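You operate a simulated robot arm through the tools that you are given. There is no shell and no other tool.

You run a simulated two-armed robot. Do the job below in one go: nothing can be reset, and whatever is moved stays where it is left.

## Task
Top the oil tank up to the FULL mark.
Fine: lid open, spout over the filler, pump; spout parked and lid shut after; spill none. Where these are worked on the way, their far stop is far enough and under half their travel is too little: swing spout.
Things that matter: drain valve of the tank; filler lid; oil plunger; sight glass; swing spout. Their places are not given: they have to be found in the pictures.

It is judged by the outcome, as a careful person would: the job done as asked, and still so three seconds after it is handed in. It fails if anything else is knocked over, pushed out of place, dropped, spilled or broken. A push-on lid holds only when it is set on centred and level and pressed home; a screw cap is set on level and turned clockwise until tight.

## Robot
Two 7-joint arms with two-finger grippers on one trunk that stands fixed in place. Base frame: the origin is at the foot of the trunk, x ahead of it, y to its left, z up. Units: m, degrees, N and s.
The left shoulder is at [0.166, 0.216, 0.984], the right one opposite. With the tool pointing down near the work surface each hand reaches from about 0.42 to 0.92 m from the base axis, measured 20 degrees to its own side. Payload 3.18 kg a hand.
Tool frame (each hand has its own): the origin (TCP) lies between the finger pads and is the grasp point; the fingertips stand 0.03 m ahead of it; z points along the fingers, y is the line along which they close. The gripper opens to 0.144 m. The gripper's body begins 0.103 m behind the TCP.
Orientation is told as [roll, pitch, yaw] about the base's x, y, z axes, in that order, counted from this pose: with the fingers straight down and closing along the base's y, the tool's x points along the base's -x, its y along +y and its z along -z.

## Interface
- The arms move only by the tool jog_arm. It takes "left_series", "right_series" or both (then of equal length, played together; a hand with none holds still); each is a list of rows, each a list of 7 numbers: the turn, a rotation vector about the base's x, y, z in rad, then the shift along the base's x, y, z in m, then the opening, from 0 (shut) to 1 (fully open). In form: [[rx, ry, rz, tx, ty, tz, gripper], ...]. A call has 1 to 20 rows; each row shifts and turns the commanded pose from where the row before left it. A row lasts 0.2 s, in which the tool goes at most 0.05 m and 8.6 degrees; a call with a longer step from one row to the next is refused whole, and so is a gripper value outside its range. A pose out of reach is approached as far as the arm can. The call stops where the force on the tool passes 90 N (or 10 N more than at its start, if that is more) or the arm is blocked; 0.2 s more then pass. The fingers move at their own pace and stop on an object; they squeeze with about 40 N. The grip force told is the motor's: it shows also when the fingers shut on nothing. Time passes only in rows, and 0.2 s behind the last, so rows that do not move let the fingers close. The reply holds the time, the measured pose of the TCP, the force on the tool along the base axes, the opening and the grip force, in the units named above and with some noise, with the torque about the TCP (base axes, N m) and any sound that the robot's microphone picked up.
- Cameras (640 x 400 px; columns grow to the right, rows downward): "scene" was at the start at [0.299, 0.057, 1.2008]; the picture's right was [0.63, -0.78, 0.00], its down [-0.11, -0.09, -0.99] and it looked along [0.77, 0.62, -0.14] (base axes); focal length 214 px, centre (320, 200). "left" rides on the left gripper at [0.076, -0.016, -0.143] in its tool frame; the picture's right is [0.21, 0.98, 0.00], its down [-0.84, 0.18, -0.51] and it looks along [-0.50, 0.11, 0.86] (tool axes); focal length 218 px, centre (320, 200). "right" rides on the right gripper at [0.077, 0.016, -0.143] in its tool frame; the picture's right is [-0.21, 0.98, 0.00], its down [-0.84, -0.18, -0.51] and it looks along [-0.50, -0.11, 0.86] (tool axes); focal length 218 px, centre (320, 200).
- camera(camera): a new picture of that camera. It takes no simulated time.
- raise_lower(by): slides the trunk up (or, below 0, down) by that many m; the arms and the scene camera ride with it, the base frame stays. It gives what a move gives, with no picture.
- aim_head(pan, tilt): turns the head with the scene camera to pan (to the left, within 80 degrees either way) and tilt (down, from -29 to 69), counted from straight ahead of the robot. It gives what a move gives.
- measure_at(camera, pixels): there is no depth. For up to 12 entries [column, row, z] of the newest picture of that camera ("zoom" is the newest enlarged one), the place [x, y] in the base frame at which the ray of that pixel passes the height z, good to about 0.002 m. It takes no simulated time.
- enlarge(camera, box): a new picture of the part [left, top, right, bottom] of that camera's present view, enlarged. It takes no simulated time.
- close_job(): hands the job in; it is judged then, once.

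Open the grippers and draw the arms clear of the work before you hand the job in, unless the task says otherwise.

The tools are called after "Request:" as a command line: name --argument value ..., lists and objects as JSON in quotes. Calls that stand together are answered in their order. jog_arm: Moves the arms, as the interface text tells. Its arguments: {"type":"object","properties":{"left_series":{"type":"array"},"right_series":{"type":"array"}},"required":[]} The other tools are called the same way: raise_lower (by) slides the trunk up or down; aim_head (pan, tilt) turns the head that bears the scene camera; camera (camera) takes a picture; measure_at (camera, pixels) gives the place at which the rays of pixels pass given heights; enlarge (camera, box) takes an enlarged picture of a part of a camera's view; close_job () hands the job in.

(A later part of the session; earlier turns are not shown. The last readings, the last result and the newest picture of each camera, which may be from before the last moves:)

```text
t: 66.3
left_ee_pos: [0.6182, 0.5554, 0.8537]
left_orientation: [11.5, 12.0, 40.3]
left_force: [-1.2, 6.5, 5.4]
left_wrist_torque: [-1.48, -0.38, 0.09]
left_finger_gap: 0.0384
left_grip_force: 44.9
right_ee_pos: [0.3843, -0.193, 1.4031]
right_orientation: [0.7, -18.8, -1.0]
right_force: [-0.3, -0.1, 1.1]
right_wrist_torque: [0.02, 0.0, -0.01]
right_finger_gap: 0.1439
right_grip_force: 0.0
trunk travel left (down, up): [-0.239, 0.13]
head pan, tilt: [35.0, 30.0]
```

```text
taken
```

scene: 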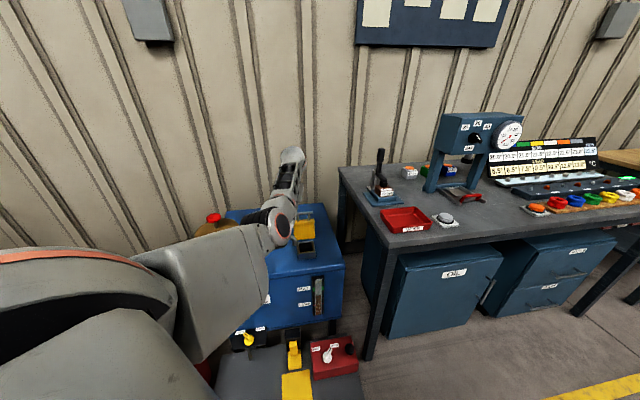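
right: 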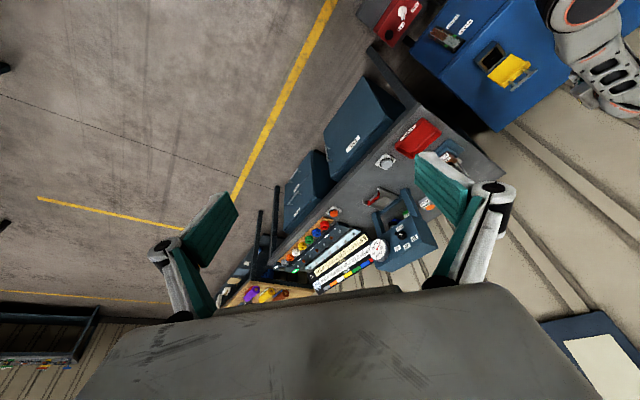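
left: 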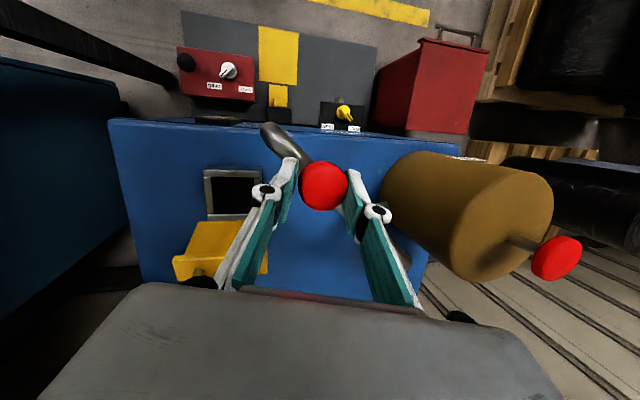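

Everything is going well: knob at −85°, neck at (232,193). I'll advance three more steps and check clearance to the open lid at (220,245).

Request:
jog_arm --left_series '[[0, 0, 0, 0.0151, 0.0022, 0, 0], [0, 0, 0, 0.0149, 0.0036, 0, 0], [0, 0, 0, 0.0146, 0.0049, 0, 0]]'

Request:
camera --camera "left"

Request:
enlarge --camera "scene" --box '[220, 130, 380, 320]'

Request:
enlarge --camera "right" --box '[380, 0, 640, 160]'

```text
t: 67.1
left_ee_pos: [0.6422, 0.5586, 0.8547]
left_orientation: [11.5, 11.8, 40.2]
left_force: [0.9, 5.6, 5.5]
left_wrist_torque: [-1.27, -0.82, -0.3]
left_finger_gap: 0.038
left_grip_force: 45.0
left hand out of reach, approached as far as the arm can: row 2, 3
right_ee_pos: [0.3846, -0.1933, 1.405]
right_orientation: [0.7, -18.8, -1.1]
right_force: [0.3, 0.4, 0.2]
right_wrist_torque: [0.0, 0.01, -0.01]
right_finger_gap: 0.1441
right_grip_force: 0.0
trunk travel left (down, up): [-0.239, 0.13]
head pan, tilt: [35.0, 30.0]
```

```text
taken
```

left: 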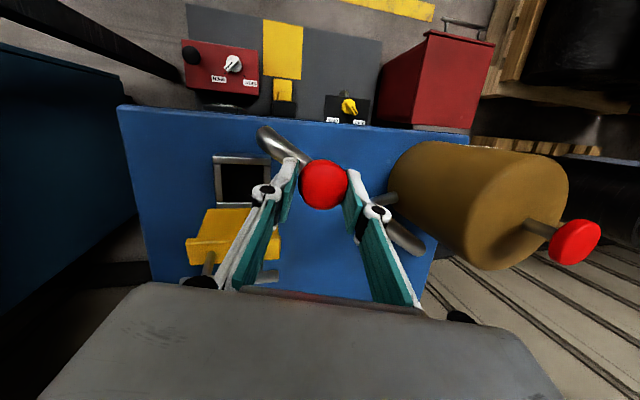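

```text
2.11 times, centred on (300, 225) of scene
```

zoom: 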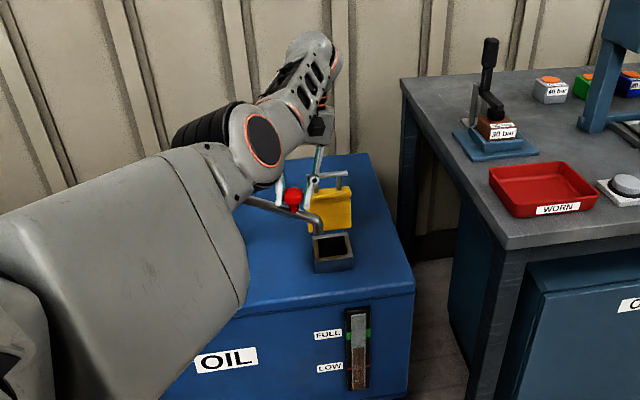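

```text
2.46 times, centred on (510, 80) of right
```

zoom: 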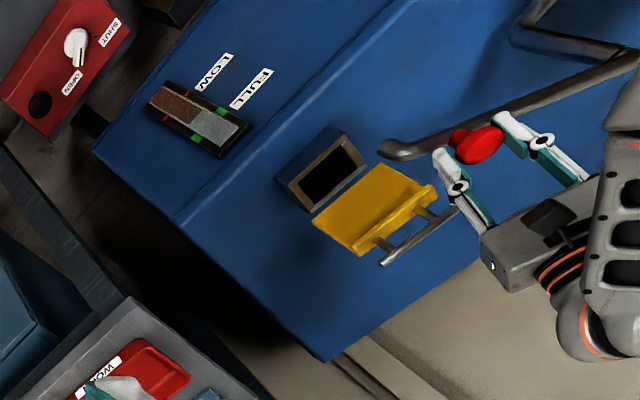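

The pictures show the spout tip nearly at the neck (scene zoom (315,220) vs neck (333,250)), but the arm is at its reach with the hand leaning back. I'll bring the hand upright about the knob to gain reach, then continue the arc.

Request:
jog_arm --left_series '[[-0.008, -0.1, 0, 0.003, 0.001, 0, 0], [-0.008, -0.1, 0, 0.005, 0.002, 0, 0], [-0.008, -0.09, 0, 0.006, 0.002, 0, 0], [0, 0, 0, 0, 0, 0, 0]]'

Request:
camera --camera "left"

Request:
enlarge --camera "scene" --box '[220, 130, 380, 320]'

```text
t: 68.1
left_ee_pos: [0.655, 0.5628, 0.8534]
left_orientation: [0.0, 0.1, 39.1]
left_force: [0.6, 2.1, 4.0]
left_wrist_torque: [0.24, -0.08, -0.16]
left_finger_gap: 0.032
left_grip_force: 44.5
right_ee_pos: [0.3856, -0.1941, 1.4047]
right_orientation: [0.9, -18.8, -1.1]
right_force: [0.6, -0.3, -0.4]
right_wrist_torque: [0.02, -0.01, 0.02]
right_finger_gap: 0.1441
right_grip_force: 0.0
trunk travel left (down, up): [-0.239, 0.13]
head pan, tilt: [35.0, 30.0]
```

```text
taken
```

left: 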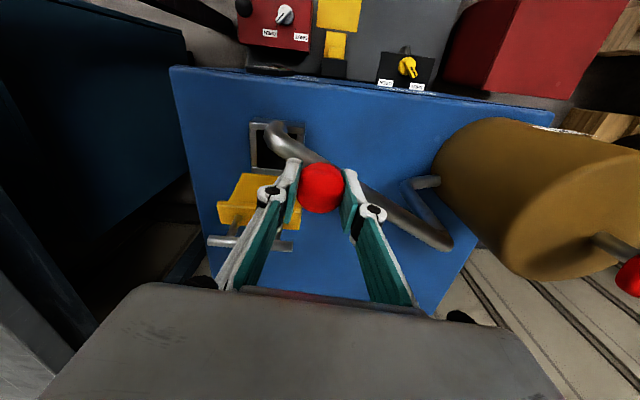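

```text
2.11 times, centred on (300, 225) of scene
```

zoom: 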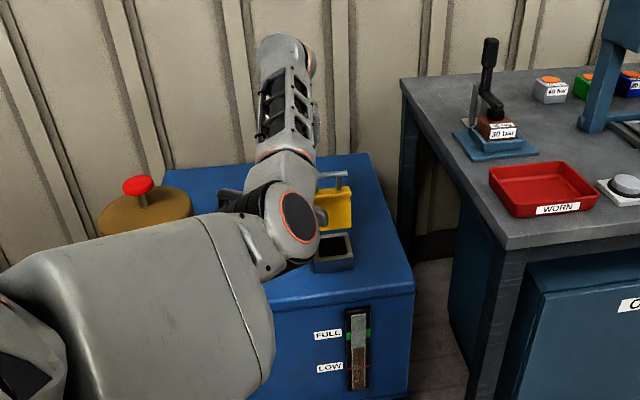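

The hand is upright, the knob still held (44 N). The tip must still go from −72° to about −56°. I'll continue along the arc in small steps.

Request:
jog_arm --left_series '[[0, 0, 0, 0.0105, 0.002, 0, 0], [0.01, -0.01, 0, 0.0135, 0.006, 0, 0], [0, 0, 0, 0, 0, 0, 0]]'

Request:
camera --camera "left"

Request:
enlarge --camera "right" --box '[380, 0, 640, 160]'

```text
t: 68.9
left_ee_pos: [0.6775, 0.5729, 0.8535]
left_orientation: [0.1, -0.7, 39.2]
left_force: [-9.4, 5.9, 5.4]
left_wrist_torque: [-0.15, 0.64, 0.9]
left_finger_gap: 0.0328
left_grip_force: 45.3
right_ee_pos: [0.3847, -0.1939, 1.405]
right_orientation: [0.7, -18.9, -1.0]
right_force: [0.0, 0.2, 0.5]
right_wrist_torque: [0.01, 0.01, 0.02]
right_finger_gap: 0.144
right_grip_force: 0.2
trunk travel left (down, up): [-0.239, 0.13]
head pan, tilt: [35.0, 30.0]
```

```text
taken
```

left: 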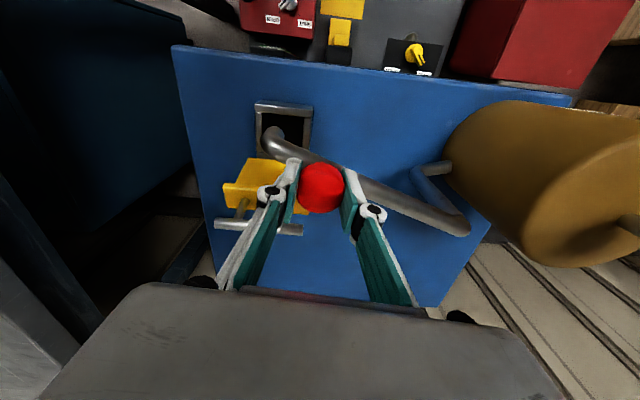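

```text
2.46 times, centred on (510, 80) of right
```

zoom: 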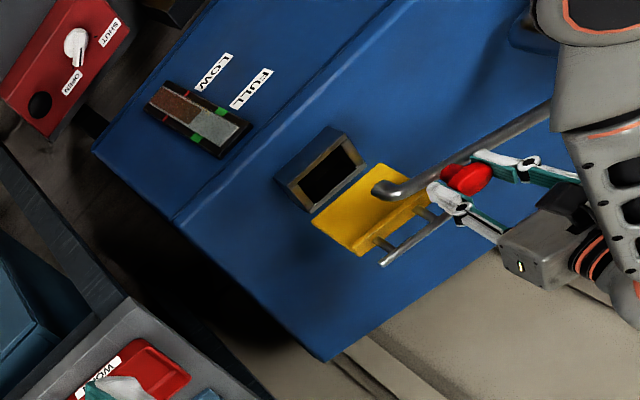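

The spout's bent tip is at (273,143) in the left view near the neck opening (284,132). I'll measure both at their heights.

Request:
enlarge --camera "left" --box '[200, 80, 380, 230]'

Request:
measure_at --camera "left" --pixels '[[256, 106, 0.66], [311, 106, 0.66], [256, 106, 0.65], [311, 106, 0.65], [270, 142, 0.8], [270, 142, 0.78], [275, 130, 0.81], [465, 228, 0.8]]'

```text
2.67 times, centred on (290, 155) of left
```

zoom: 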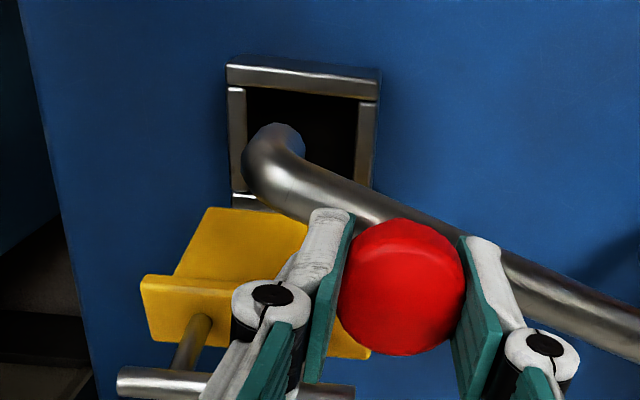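

```text
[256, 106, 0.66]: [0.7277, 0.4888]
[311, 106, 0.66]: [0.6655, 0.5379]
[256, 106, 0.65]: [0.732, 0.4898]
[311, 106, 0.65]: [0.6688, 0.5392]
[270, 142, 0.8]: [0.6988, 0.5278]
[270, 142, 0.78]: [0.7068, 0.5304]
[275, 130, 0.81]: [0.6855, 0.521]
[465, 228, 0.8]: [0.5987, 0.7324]
```

The tip is ~2.5 cm short of the neck's centre [0.7255,0.5415]; that's about 7.5° more. I'll continue two small steps and watch for the stop.

Request:
jog_arm --left_series '[[0.01, -0.01, 0, 0.0115, 0.0045, 0, 0], [0.01, -0.01, 0, 0.01, 0.0055, 0, 0], [0, 0, 0, 0, 0, 0, 0]]'

Request:
enlarge --camera "left" --box '[200, 80, 380, 230]'

Request:
enlarge --camera "right" --box '[380, 0, 640, 160]'

```text
t: 69.7
left_ee_pos: [0.7, 0.5839, 0.8514]
left_orientation: [0.4, -2.4, 39.1]
left_force: [-15.5, 10.8, 1.0]
left_wrist_torque: [0.24, 0.33, 0.15]
left_finger_gap: 0.0333
left_grip_force: 45.1
right_ee_pos: [0.3827, -0.1942, 1.4045]
right_orientation: [0.6, -18.9, -1.0]
right_force: [-0.1, 0.4, 0.2]
right_wrist_torque: [0.01, 0.02, 0.02]
right_finger_gap: 0.1441
right_grip_force: 0.1
trunk travel left (down, up): [-0.239, 0.13]
head pan, tilt: [35.0, 30.0]
```

```text
2.67 times, centred on (290, 155) of left
```

zoom: 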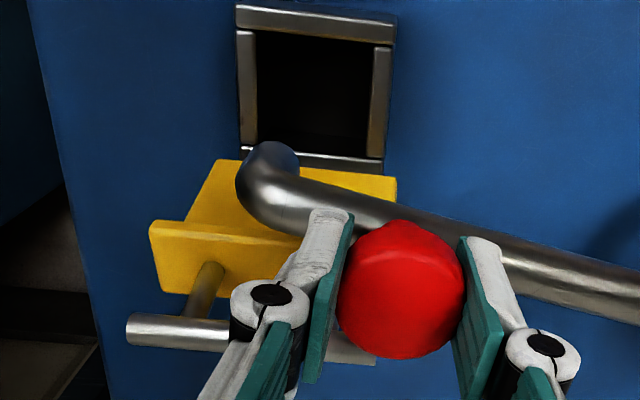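

```text
2.46 times, centred on (510, 80) of right
```

zoom: 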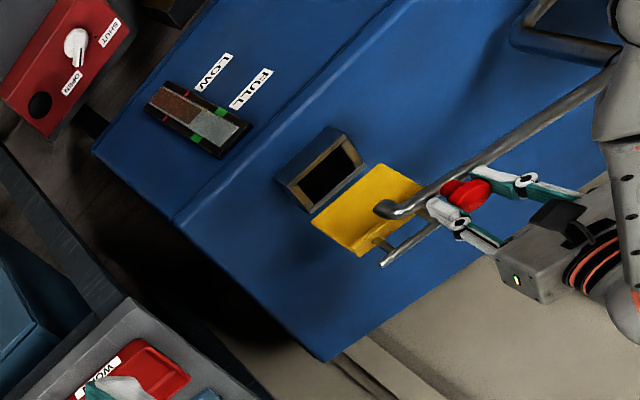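

The knob is now at −56° with only ~7 N of tangential resistance. I'll measure the tip (268,155) against the neck's edges.

Request:
measure_at --camera "left" --pixels '[[268, 155, 0.8], [268, 155, 0.78], [268, 155, 0.76], [259, 85, 0.655], [318, 88, 0.655], [261, 138, 0.655], [314, 142, 0.655]]'

Request:
enlarge --camera "scene" --box '[220, 150, 380, 320]'

```text
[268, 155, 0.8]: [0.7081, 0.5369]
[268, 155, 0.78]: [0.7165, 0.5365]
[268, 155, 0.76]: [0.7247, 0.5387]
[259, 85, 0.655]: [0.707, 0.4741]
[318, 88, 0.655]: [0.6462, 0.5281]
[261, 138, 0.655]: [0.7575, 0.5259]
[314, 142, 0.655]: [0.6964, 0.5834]
```

```text
2.35 times, centred on (300, 235) of scene
```

zoom: 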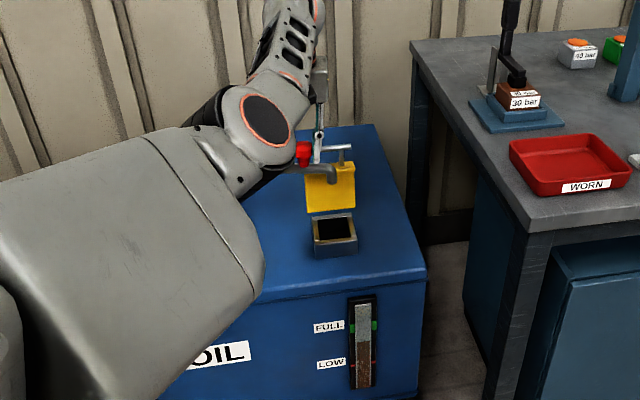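

Correcting for the picture's older pose, the tip is over the neck's centre within about 1 cm. I'll push gently a bit more to feel whether the far stop is here.

Request:
jog_arm --left_series '[[0.01, -0.01, 0, 0.006, 0.005, 0, 0], [0, 0, 0, 0, 0, 0, 0]]'

Request:
camera --camera "left"

Request:
enlarge --camera "scene" --box '[260, 170, 340, 270]'

```text
t: 70.3
left_ee_pos: [0.7028, 0.5881, 0.8528]
left_orientation: [0.6, -3.0, 39.1]
left_force: [-44.1, -1.4, -4.8]
left_wrist_torque: [-0.09, 1.32, 0.21]
left_finger_gap: 0.0333
left_grip_force: 45.2
right_ee_pos: [0.3816, -0.1943, 1.4051]
right_orientation: [0.7, -18.9, -1.1]
right_force: [0.2, 0.1, 0.4]
right_wrist_torque: [-0.01, -0.02, -0.02]
right_finger_gap: 0.144
right_grip_force: 0.1
trunk travel left (down, up): [-0.239, 0.13]
head pan, tilt: [35.0, 30.0]
```

```text
taken
```

left: 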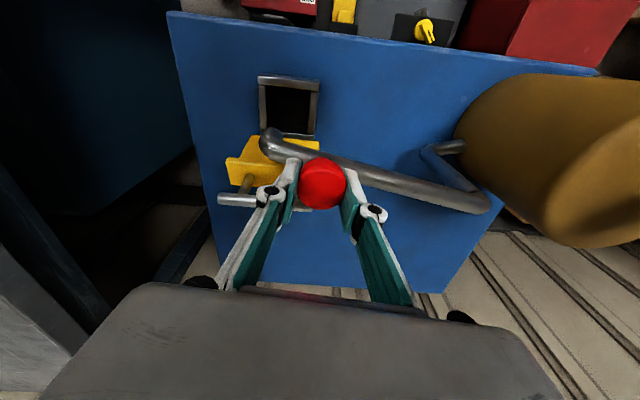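

```text
4.00 times, centred on (300, 220) of scene
```

zoom: 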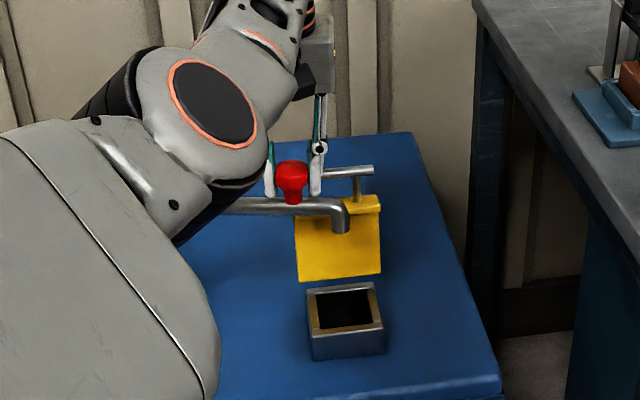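

The tangential resistance jumped to ~37 N: the spout is at its far stop, with its outlet right over the neck. I'll ease the command back a little, open the fingers and lift off with the trunk.

Request:
jog_arm --left_series '[[0, 0, 0, -0.005, -0.003, 0, 0], [0, 0, 0, -0.002, -0.001, 0, 0.25], [0, 0, 0, 0, 0, 0, 0.4], [0, 0, 0, 0, 0, 0, 0.45]]'

Request:
raise_lower --by 0.1

Request:
camera --camera "left"

Request:
camera --camera "scene"

```text
t: 71.3
left_ee_pos: [0.7017, 0.5817, 0.8539]
left_orientation: [0.2, -3.3, 39.0]
left_force: [0.1, -0.5, -0.3]
left_wrist_torque: [0.01, 0.01, 0.03]
left_finger_gap: 0.0647
left_grip_force: 0.0
right_ee_pos: [0.3841, -0.1943, 1.405]
right_orientation: [0.8, -18.9, -1.1]
right_force: [-0.2, -0.1, 0.7]
right_wrist_torque: [0.0, 0.0, -0.01]
right_finger_gap: 0.144
right_grip_force: 0.0
trunk travel left (down, up): [-0.239, 0.13]
head pan, tilt: [35.0, 30.0]
```

```text
t: 72.6
left_ee_pos: [0.6999, 0.582, 0.9535]
left_orientation: [0.2, -3.1, 39.0]
left_force: [0.2, -0.2, -0.5]
left_wrist_torque: [0.04, -0.01, 0.0]
left_finger_gap: 0.0649
left_grip_force: 0.1
right_ee_pos: [0.3862, -0.1932, 1.5041]
right_orientation: [0.8, -18.7, -1.1]
right_force: [-1.0, 1.0, 0.3]
right_wrist_torque: [0.02, -0.02, 0.02]
right_finger_gap: 0.1441
right_grip_force: 0.1
trunk travel left (down, up): [-0.339, 0.03]
head pan, tilt: [35.0, 30.0]
```

```text
taken
```

left: 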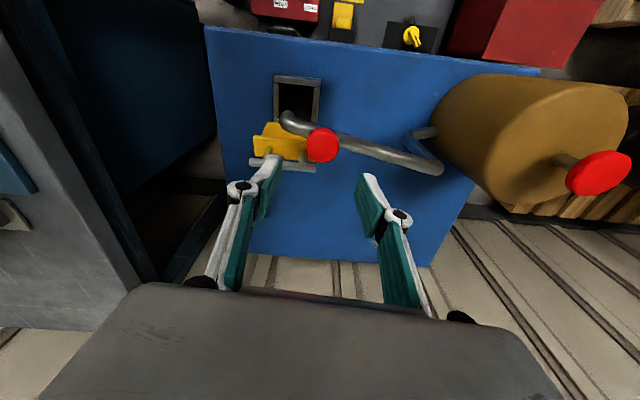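

```text
taken
```

scene: 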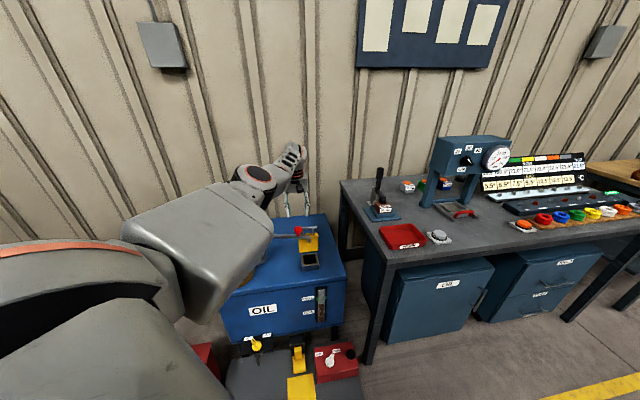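

The spout stays over the neck. I'll enlarge to verify the outlet's place and the lid.

Request:
enlarge --camera "left" --box '[230, 60, 380, 190]'

Request:
measure_at --camera "left" --pixels '[[288, 123, 0.8], [288, 123, 0.78], [273, 77, 0.655], [321, 80, 0.655], [270, 123, 0.655], [316, 127, 0.655], [321, 145, 0.85], [600, 172, 0.86], [438, 163, 0.8]]'

Request:
enlarge --camera "scene" --box '[220, 190, 380, 330]'

```text
3.08 times, centred on (305, 125) of left
```

zoom: 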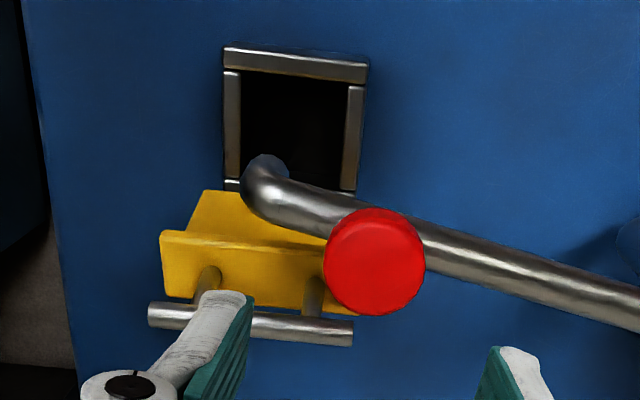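

```text
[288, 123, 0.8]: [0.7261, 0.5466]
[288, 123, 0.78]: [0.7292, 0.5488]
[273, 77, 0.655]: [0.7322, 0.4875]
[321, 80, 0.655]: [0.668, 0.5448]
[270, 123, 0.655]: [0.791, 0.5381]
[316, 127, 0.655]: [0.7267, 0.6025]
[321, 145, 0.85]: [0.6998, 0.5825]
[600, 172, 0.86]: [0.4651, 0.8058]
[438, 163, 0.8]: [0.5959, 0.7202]
```

```text
2.86 times, centred on (300, 260) of scene
```

zoom: 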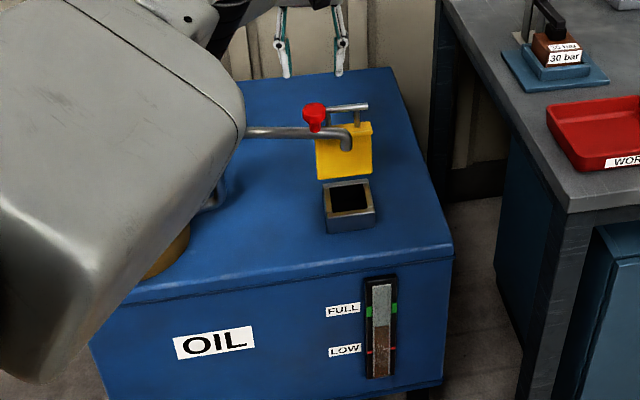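

The outlet is at [0.727,0.547], over the neck centre [0.7295,0.543]. Now to the plunger (knob top ≈[0.475,0.805,0.86]): I'll move the hand across above everything at z≈1.0.

Request:
jog_arm --left_series '[[0, 0, 0, -0.02, 0.02, 0.015, 0.45], [0, 0, 0, -0.026, 0.026, 0.015, 0.45], [0, 0, 0, -0.026, 0.026, 0.01, 0.45], [0, 0, 0, -0.026, 0.026, 0.005, 0.45], [0, 0, 0, -0.026, 0.026, 0, 0.5], [0, 0, 0, -0.026, 0.026, 0, 0.5], [0, 0, 0, -0.026, 0.026, 0, 0.55], [0, 0, 0, -0.02, 0.02, 0, 0.6]]'

Request:
camera --camera "left"

Request:
camera --camera "scene"

```text
t: 74.4
left_ee_pos: [0.5033, 0.778, 0.9986]
left_orientation: [0.2, -3.1, 39.2]
left_force: [0.5, 0.6, 0.6]
left_wrist_torque: [-0.02, -0.03, -0.02]
left_finger_gap: 0.0867
left_grip_force: 0.1
right_ee_pos: [0.3838, -0.1929, 1.504]
right_orientation: [0.6, -18.8, -1.1]
right_force: [0.5, 0.0, 0.0]
right_wrist_torque: [-0.01, -0.02, 0.03]
right_finger_gap: 0.144
right_grip_force: 0.1
trunk travel left (down, up): [-0.339, 0.03]
head pan, tilt: [35.0, 30.0]
```

```text
taken
```

left: 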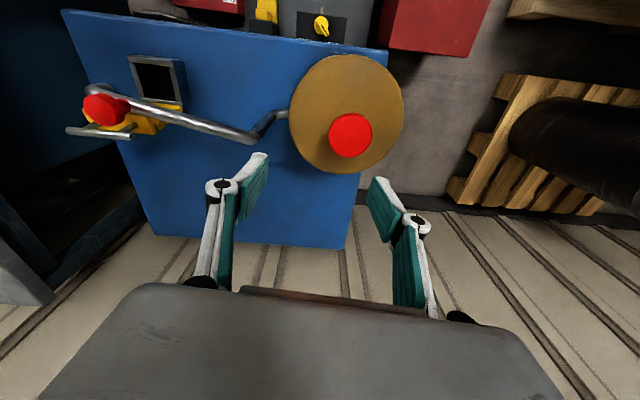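

```text
taken
```

scene: 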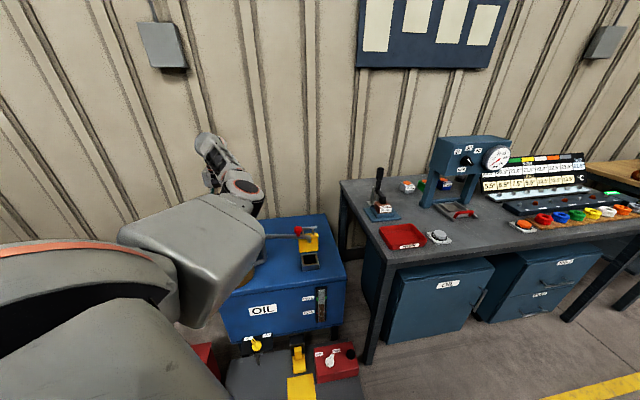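

Perfect view: plunger knob at (350,135) and the scene camera sees sight glass, neck and spout unobstructed. I'll measure the plunger and enlarge the sight glass for a baseline.

Request:
measure_at --camera "left" --pixels '[[350, 135, 0.84], [350, 135, 0.86], [350, 135, 0.88], [346, 115, 0.8]]'

Request:
enlarge --camera "scene" --box '[295, 280, 345, 330]'

Request:
enlarge --camera "left" --box '[260, 30, 440, 190]'

Request:
enlarge --camera "scene" --box '[235, 320, 300, 370]'

```text
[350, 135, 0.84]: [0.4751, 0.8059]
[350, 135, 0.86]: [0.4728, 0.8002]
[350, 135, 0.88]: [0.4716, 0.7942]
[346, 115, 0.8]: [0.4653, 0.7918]
```

```text
8.00 times, centred on (320, 305) of scene
```

zoom: 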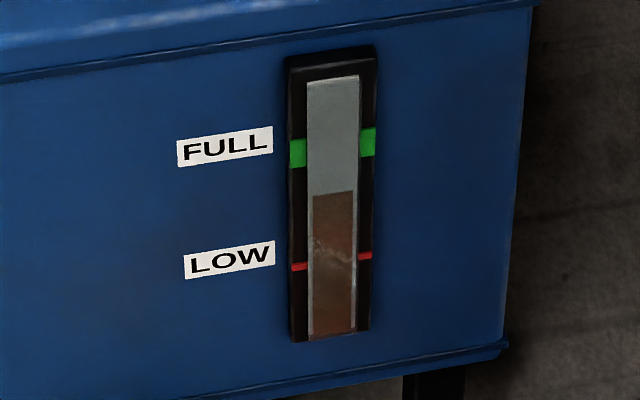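

```text
2.50 times, centred on (350, 110) of left
```

zoom: 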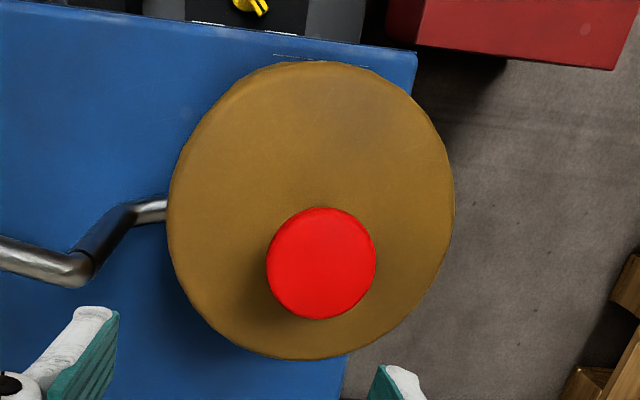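

```text
8.00 times, centred on (268, 345) of scene
```

zoom: 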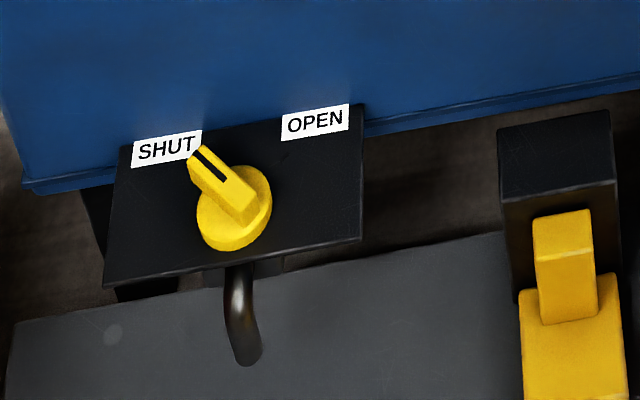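

Baseline: oil at row ~193 in the zoom, between LOW (262) and FULL (~148); the drain valve lever points to SHUT. The plunger's knob (Ø≈0.057) is centred at [0.475,0.799], top z≈0.863. I'll go over it with closed fingers, then lower the trunk to bring the tips ~1.5 cm above it.

Request:
jog_arm --left_series '[[0, 0, 0, -0.014, 0.0105, 0, 0.3], [0, 0, 0, -0.0145, 0.0105, 0, 0], [-0.03, 0.04, 0, 0, 0, 0, 0], [0, 0, 0, 0, 0, 0, 0]]'

Request:
raise_lower --by -0.09

Request:
camera --camera "left"

Request:
camera --camera "scene"

```text
t: 75.4
left_ee_pos: [0.4754, 0.7986, 0.9977]
left_orientation: [0.4, -0.2, 39.1]
left_force: [0.1, 0.0, 0.6]
left_wrist_torque: [0.03, 0.01, 0.02]
left_finger_gap: 0.0
left_grip_force: 30.6
right_ee_pos: [0.3841, -0.194, 1.5039]
right_orientation: [0.8, -18.7, -1.2]
right_force: [-0.7, 0.7, -0.6]
right_wrist_torque: [0.03, -0.02, 0.01]
right_finger_gap: 0.1437
right_grip_force: 0.0
trunk travel left (down, up): [-0.339, 0.03]
head pan, tilt: [35.0, 30.0]
```

```text
t: 76.7
left_ee_pos: [0.4747, 0.7995, 0.9087]
left_orientation: [0.3, -0.4, 39.0]
left_force: [-1.6, -0.3, -0.2]
left_wrist_torque: [0.02, -0.03, -0.02]
left_finger_gap: 0.0001
left_grip_force: 30.4
right_ee_pos: [0.3826, -0.194, 1.4151]
right_orientation: [0.8, -18.8, -1.1]
right_force: [0.2, -0.2, 0.0]
right_wrist_torque: [0.03, -0.04, -0.02]
right_finger_gap: 0.144
right_grip_force: 0.1
trunk travel left (down, up): [-0.249, 0.12]
head pan, tilt: [35.0, 30.0]
```

```text
taken
```

left: 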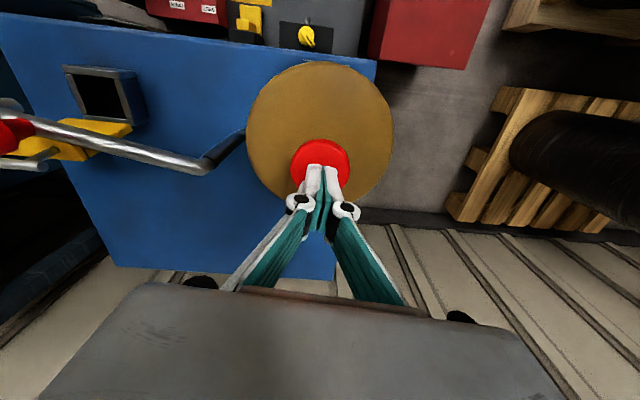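

```text
taken
```

scene: 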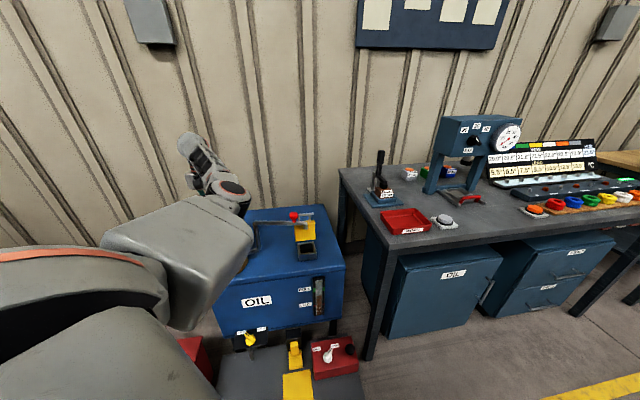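

The closed tips (322,170) are centred over the knob (320,165). I'll press down in small steps and feel for the contact and resistance.

Request:
jog_arm --left_series '[[0, 0, 0, 0, 0, -0.008, 0], [0, 0, 0, 0, 0, -0.008, 0], [0, 0, 0, 0, 0, -0.008, 0]]'

```text
t: 77.5
left_ee_pos: [0.4745, 0.8003, 0.8854]
left_orientation: [0.4, -0.3, 39.1]
left_force: [1.9, -1.0, 6.4]
left_wrist_torque: [-0.05, 0.0, 0.03]
left_finger_gap: 0.0058
left_grip_force: 30.6
right_ee_pos: [0.3849, -0.1944, 1.4144]
right_orientation: [0.8, -18.9, -1.1]
right_force: [-0.2, -0.1, 1.1]
right_wrist_torque: [0.03, 0.02, 0.0]
right_finger_gap: 0.1442
right_grip_force: 0.0
trunk travel left (down, up): [-0.249, 0.12]
head pan, tilt: [35.0, 30.0]
```

Contact with about 6 N at tip height ≈0.856. I'll press on 2.4 cm.

Request:
jog_arm --left_series '[[0, 0, 0, 0, 0, -0.008, 0], [0, 0, 0, 0, 0, -0.008, 0], [0, 0, 0, 0, 0, -0.008, 0]]'

Request:
enlarge --camera "scene" --box '[295, 270, 345, 320]'

Request:
camera --camera "left"

```text
t: 78.2
left_ee_pos: [0.4747, 0.7996, 0.8718]
left_orientation: [0.6, -1.2, 39.2]
left_force: [14.5, 15.0, 63.3]
left_wrist_torque: [-0.02, 0.04, -0.19]
left_finger_gap: 0.0057
left_grip_force: 29.9
right_ee_pos: [0.3816, -0.1991, 1.4146]
right_orientation: [1.0, -19.0, -1.1]
right_force: [0.2, 0.3, 0.2]
right_wrist_torque: [-0.02, 0.03, 0.01]
right_finger_gap: 0.1437
right_grip_force: 0.2
trunk travel left (down, up): [-0.249, 0.12]
head pan, tilt: [35.0, 30.0]
heard: click
```

```text
8.00 times, centred on (320, 295) of scene
```

zoom: 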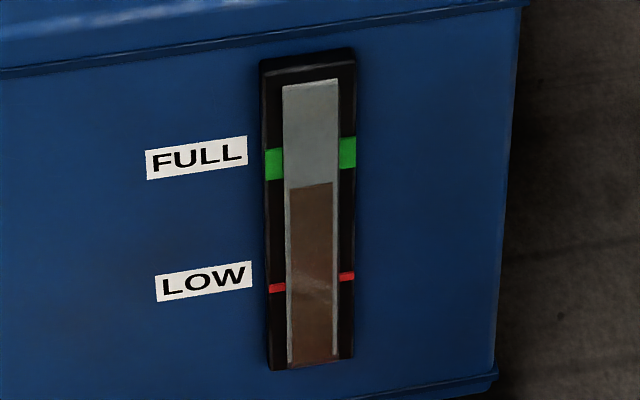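

```text
taken
```

left: 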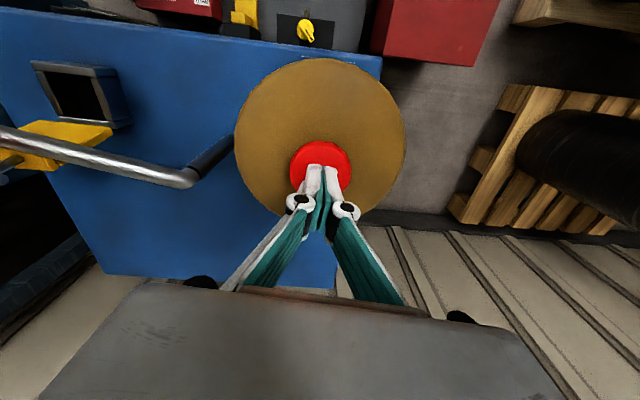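

A click was heard at the bottom of the stroke, and the level has risen to about row 186 (FULL ≈158, LOW ≈282). I'll lift off the knob and see whether it springs back up.

Request:
jog_arm --left_series '[[0, 0, 0, 0, 0, 0.012, 0], [0, 0, 0, 0, 0, 0.012, 0], [0, 0, 0, 0, 0, 0.012, 0], [0, 0, 0, 0, 0, 0, 0]]'

Request:
camera --camera "left"

Request:
enlarge --camera "scene" --box '[295, 270, 345, 320]'

Request:
enlarge --camera "scene" --box '[240, 190, 340, 270]'

```text
t: 79.2
left_ee_pos: [0.4754, 0.7989, 0.8969]
left_orientation: [0.3, -0.2, 39.0]
left_force: [-0.5, -1.0, 2.4]
left_wrist_torque: [-0.05, 0.03, -0.03]
left_finger_gap: 0.0059
left_grip_force: 30.0
right_ee_pos: [0.3837, -0.1949, 1.4154]
right_orientation: [0.8, -18.7, -1.1]
right_force: [-0.1, -0.5, 0.2]
right_wrist_torque: [0.01, 0.02, -0.01]
right_finger_gap: 0.1438
right_grip_force: 0.1
trunk travel left (down, up): [-0.249, 0.12]
head pan, tilt: [35.0, 30.0]
```

```text
taken
```

left: 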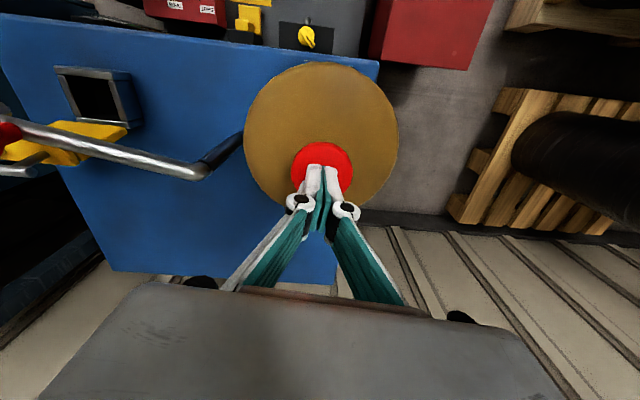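

```text
8.00 times, centred on (320, 295) of scene
```

zoom: 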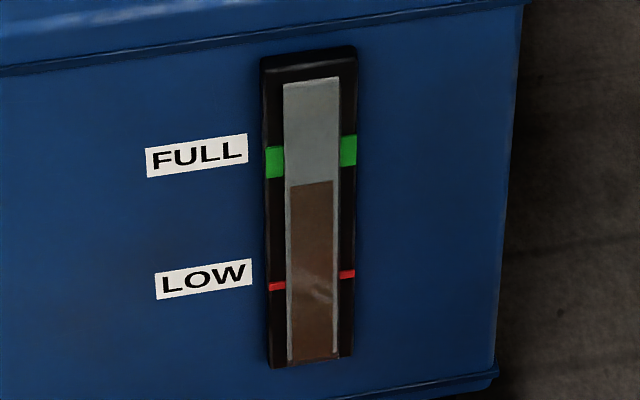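

```text
5.00 times, centred on (290, 230) of scene
```

zoom: 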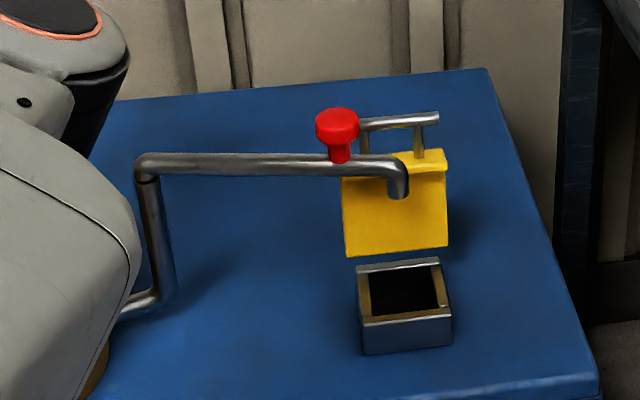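

The knob springs back. One stroke raised the level from ~0.60 to ~0.78 of the LOW–FULL span (+0.18), so one more full stroke should bring it to ~0.96, inside the FULL mark. I'll lift a bit more to let it return fully, then press again.

Request:
jog_arm --left_series '[[0, 0, 0, 0, 0, 0.01, 0], [0, 0, 0, 0, 0, 0, 0], [0, 0, 0, 0, 0, 0, 0]]'

Request:
enlarge --camera "left" --box '[230, 60, 410, 230]'

Request:
enlarge --camera "scene" --box '[295, 270, 345, 320]'

```text
t: 80.0
left_ee_pos: [0.4762, 0.7995, 0.9063]
left_orientation: [0.4, -0.2, 39.1]
left_force: [0.6, 0.3, -0.4]
left_wrist_torque: [0.02, 0.01, -0.02]
left_finger_gap: 0.0
left_grip_force: 30.7
right_ee_pos: [0.3849, -0.1952, 1.4141]
right_orientation: [0.6, -18.7, -1.2]
right_force: [0.2, -0.2, 0.0]
right_wrist_torque: [0.03, 0.01, -0.02]
right_finger_gap: 0.1438
right_grip_force: 0.1
trunk travel left (down, up): [-0.249, 0.12]
head pan, tilt: [35.0, 30.0]
```

```text
2.35 times, centred on (320, 145) of left
```

zoom: 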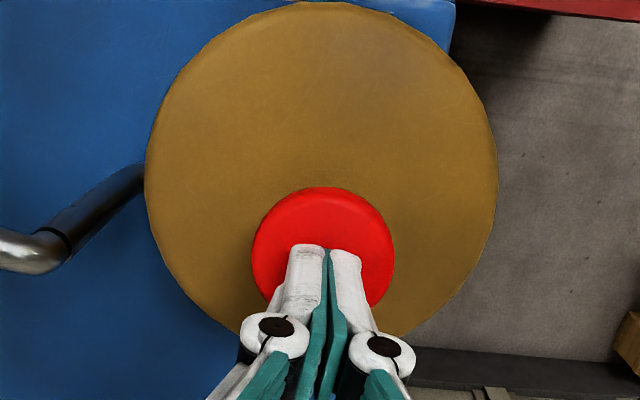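

```text
8.00 times, centred on (320, 295) of scene
```

zoom: 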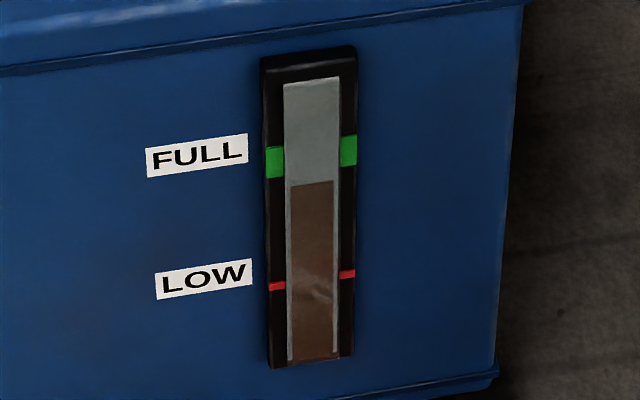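

Level is steady and the knob is fully up. Now the second full stroke.

Request:
jog_arm --left_series '[[0, 0, 0, 0, 0, -0.012, 0], [0, 0, 0, 0, 0, -0.01, 0], [0, 0, 0, 0, 0, -0.008, 0], [0, 0, 0, 0, 0, -0.008, 0], [0, 0, 0, 0, 0, -0.007, 0]]'

Request:
enlarge --camera "scene" --box '[295, 270, 345, 320]'

```text
t: 81.2
left_ee_pos: [0.4758, 0.7996, 0.8714]
left_orientation: [0.5, -1.1, 39.1]
left_force: [18.7, 15.4, 59.5]
left_wrist_torque: [0.03, -0.1, -0.02]
left_finger_gap: 0.0061
left_grip_force: 30.7
right_ee_pos: [0.3821, -0.1981, 1.4167]
right_orientation: [1.0, -19.0, -1.1]
right_force: [0.5, -0.3, 0.4]
right_wrist_torque: [0.01, 0.03, 0.02]
right_finger_gap: 0.144
right_grip_force: 0.1
trunk travel left (down, up): [-0.249, 0.12]
head pan, tilt: [35.0, 30.0]
heard: click
```

```text
8.00 times, centred on (320, 295) of scene
```

zoom: 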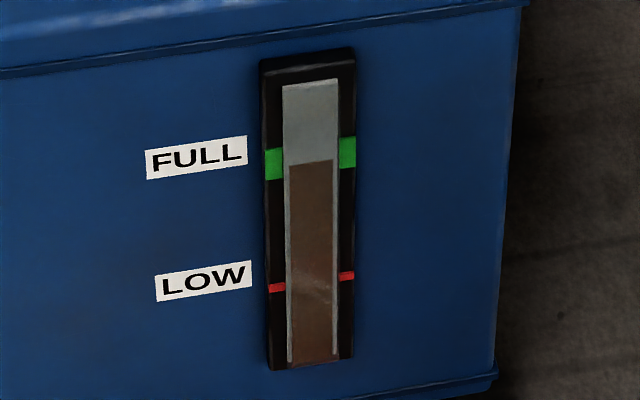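

The second click brought the oil to row ~162, practically at the middle of the FULL mark (~159). That is full; no more strokes. I'll lift off and check that it holds.

Request:
jog_arm --left_series '[[0, 0, 0, 0, 0, 0.012, 0], [0, 0, 0, 0, 0, 0.012, 0], [0, 0, 0, 0, 0, 0.012, 0], [0, 0, 0, 0, 0, 0.012, 0], [0, 0, 0, 0, 0, 0.005, 0]]'

Request:
raise_lower --by 0.09

Request:
camera --camera "scene"

Request:
enlarge --camera "scene" --box '[295, 280, 345, 330]'

Request:
camera --camera "left"

```text
t: 82.5
left_ee_pos: [0.4763, 0.7987, 0.9127]
left_orientation: [0.3, -0.2, 39.1]
left_force: [-0.1, 0.0, -0.4]
left_wrist_torque: [0.01, 0.03, -0.01]
left_finger_gap: 0.0
left_grip_force: 30.1
right_ee_pos: [0.3845, -0.194, 1.4138]
right_orientation: [0.7, -18.9, -1.1]
right_force: [0.1, 0.4, 0.3]
right_wrist_torque: [-0.02, -0.01, 0.03]
right_finger_gap: 0.1439
right_grip_force: 0.1
trunk travel left (down, up): [-0.249, 0.12]
head pan, tilt: [35.0, 30.0]
```

```text
t: 83.7
left_ee_pos: [0.4764, 0.8002, 1.004]
left_orientation: [0.3, -0.2, 39.1]
left_force: [0.4, 0.2, 1.0]
left_wrist_torque: [-0.01, 0.03, 0.0]
left_finger_gap: 0.0
left_grip_force: 31.1
right_ee_pos: [0.385, -0.1945, 1.5033]
right_orientation: [0.7, -18.8, -1.1]
right_force: [0.5, -0.8, 0.0]
right_wrist_torque: [0.0, -0.01, 0.01]
right_finger_gap: 0.1442
right_grip_force: 0.2
trunk travel left (down, up): [-0.339, 0.03]
head pan, tilt: [35.0, 30.0]
```

```text
taken
```

scene: 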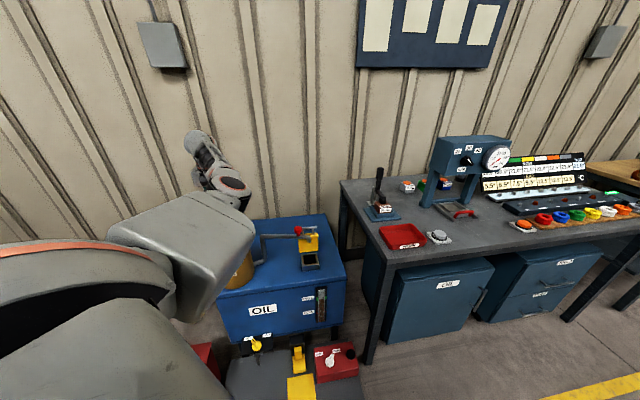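

```text
8.00 times, centred on (320, 305) of scene
```

zoom: 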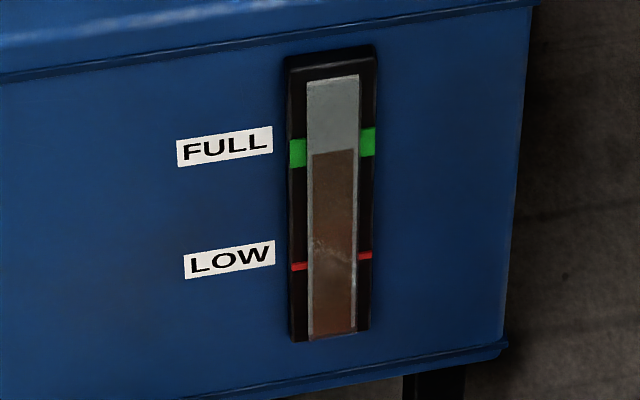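

```text
taken
```

left: 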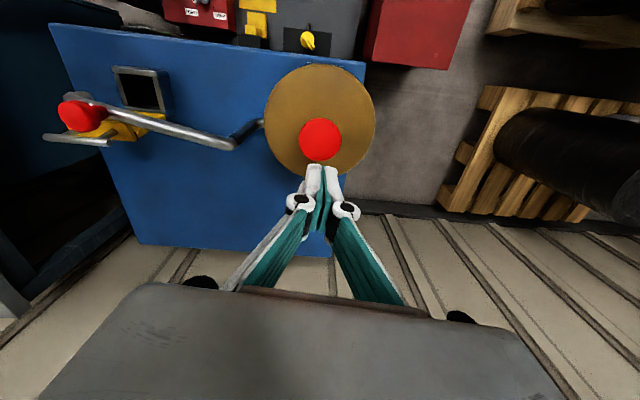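

The level holds at ~0.965 of the span, within the FULL mark. Now I'll return to the spout knob at [0.700,0.5825] to park the spout, retracing the same path.

Request:
jog_arm --left_series '[[0, 0, 0, 0.022, -0.02, 0, 0.2], [0, 0, 0, 0.026, -0.025, 0, 0.3], [0, 0, 0, 0.03, -0.029, 0, 0.45], [0, 0, 0, 0.03, -0.029, 0, 0.5], [0, 0, 0, 0.03, -0.029, 0, 0.5], [0, 0, 0, 0.03, -0.029, -0.005, 0.5], [0, 0, 0, 0.03, -0.029, -0.015, 0.5], [0.02, -0.025, 0, 0.0256, -0.0275, -0.02, 0.5], [0, 0, 0, 0, 0, 0, 0.5]]'

Request:
camera --camera "left"

Request:
camera --camera "scene"

```text
t: 85.7
left_ee_pos: [0.6975, 0.5793, 0.9666]
left_orientation: [0.3, -2.2, 39.1]
left_force: [0.5, 0.1, -0.3]
left_wrist_torque: [0.0, -0.03, 0.0]
left_finger_gap: 0.0723
left_grip_force: 0.1
left hand out of reach, approached as far as the arm can: row 8
right_ee_pos: [0.3844, -0.1929, 1.5036]
right_orientation: [0.7, -18.8, -1.2]
right_force: [0.4, -0.3, -0.5]
right_wrist_torque: [0.0, -0.02, 0.02]
right_finger_gap: 0.1442
right_grip_force: 0.1
trunk travel left (down, up): [-0.339, 0.03]
head pan, tilt: [35.0, 30.0]
```

```text
taken
```

left: 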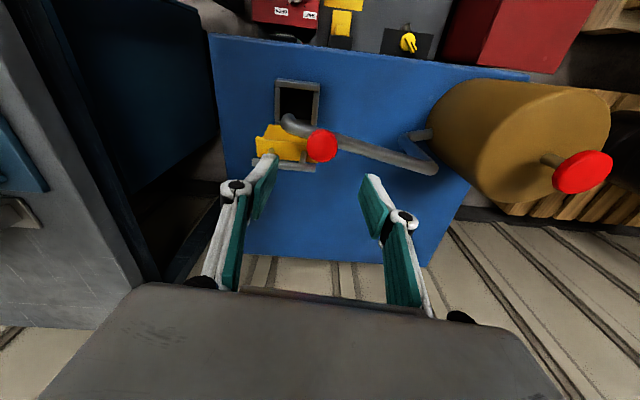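

```text
taken
```

scene: 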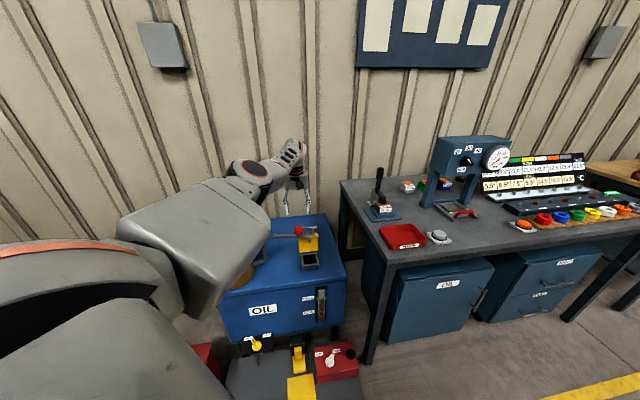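

The hand is above the spout knob. I'll lower the trunk by 0.08, then fine-adjust.

Request:
raise_lower --by -0.08

Request:
jog_arm --left_series '[[0, 0, 0, 0.0025, 0.003, 0, 0.5], [0, 0, 0, 0, 0, 0, 0.5]]'

Request:
camera --camera "left"

```text
t: 86.9
left_ee_pos: [0.6942, 0.5795, 0.862]
left_orientation: [1.7, -0.4, 39.0]
left_force: [-1.2, 0.2, -0.1]
left_wrist_torque: [0.0, -0.05, 0.03]
left_finger_gap: 0.0721
left_grip_force: 0.0
right_ee_pos: [0.3835, -0.194, 1.426]
right_orientation: [0.8, -18.9, -1.0]
right_force: [-0.9, -0.3, -0.3]
right_wrist_torque: [0.01, -0.03, -0.06]
right_finger_gap: 0.1439
right_grip_force: 0.1
trunk travel left (down, up): [-0.259, 0.11]
head pan, tilt: [35.0, 30.0]
```

```text
t: 87.5
left_ee_pos: [0.6964, 0.5793, 0.8602]
left_orientation: [1.7, -0.2, 39.3]
left_force: [1.1, 0.5, 1.1]
left_wrist_torque: [0.02, -0.03, -0.01]
left_finger_gap: 0.072
left_grip_force: 0.0
right_ee_pos: [0.3847, -0.1948, 1.4243]
right_orientation: [0.6, -18.8, -1.1]
right_force: [-0.4, -0.5, 0.2]
right_wrist_torque: [0.0, 0.03, 0.02]
right_finger_gap: 0.1442
right_grip_force: 0.1
trunk travel left (down, up): [-0.259, 0.11]
head pan, tilt: [35.0, 30.0]
```

```text
taken
```

left: 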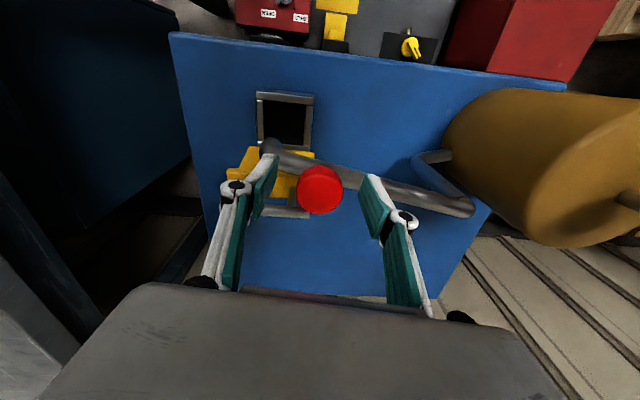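

The knob (320,190) is centred between the fingers at TCP level. I'll go down 6 mm and close on it.

Request:
jog_arm --left_series '[[0, 0, 0, 0.001, 0.001, -0.006, 0.5], [0, 0, 0, 0, 0, 0, 0.3], [0, 0, 0, 0, 0, 0, 0.15], [0, 0, 0, 0, 0, 0, 0], [0, 0, 0, 0, 0, 0, 0]]'

Request:
enlarge --camera "left" --box '[200, 80, 440, 260]'

```text
t: 88.7
left_ee_pos: [0.6952, 0.5815, 0.8555]
left_orientation: [1.7, -0.2, 39.0]
left_force: [-3.8, 4.1, -2.3]
left_wrist_torque: [-0.3, -0.52, 0.15]
left_finger_gap: 0.0332
left_grip_force: 44.8
left hand out of reach, approached as far as the arm can: row 1
right_ee_pos: [0.3849, -0.1934, 1.4237]
right_orientation: [0.7, -18.8, -1.0]
right_force: [-0.1, -0.2, 0.9]
right_wrist_torque: [0.02, -0.01, -0.01]
right_finger_gap: 0.1441
right_grip_force: 0.1
trunk travel left (down, up): [-0.259, 0.11]
head pan, tilt: [35.0, 30.0]
```

```text
2.22 times, centred on (320, 170) of left
```

zoom: 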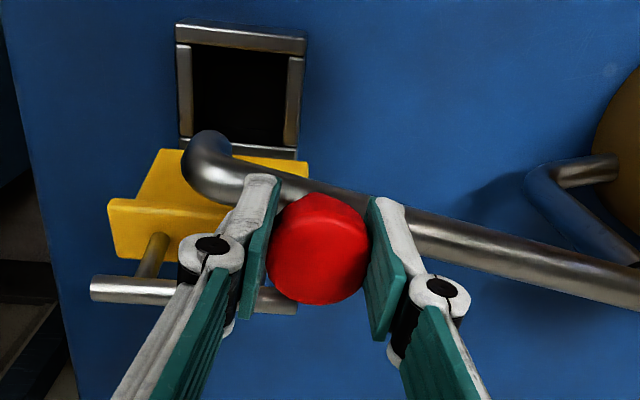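

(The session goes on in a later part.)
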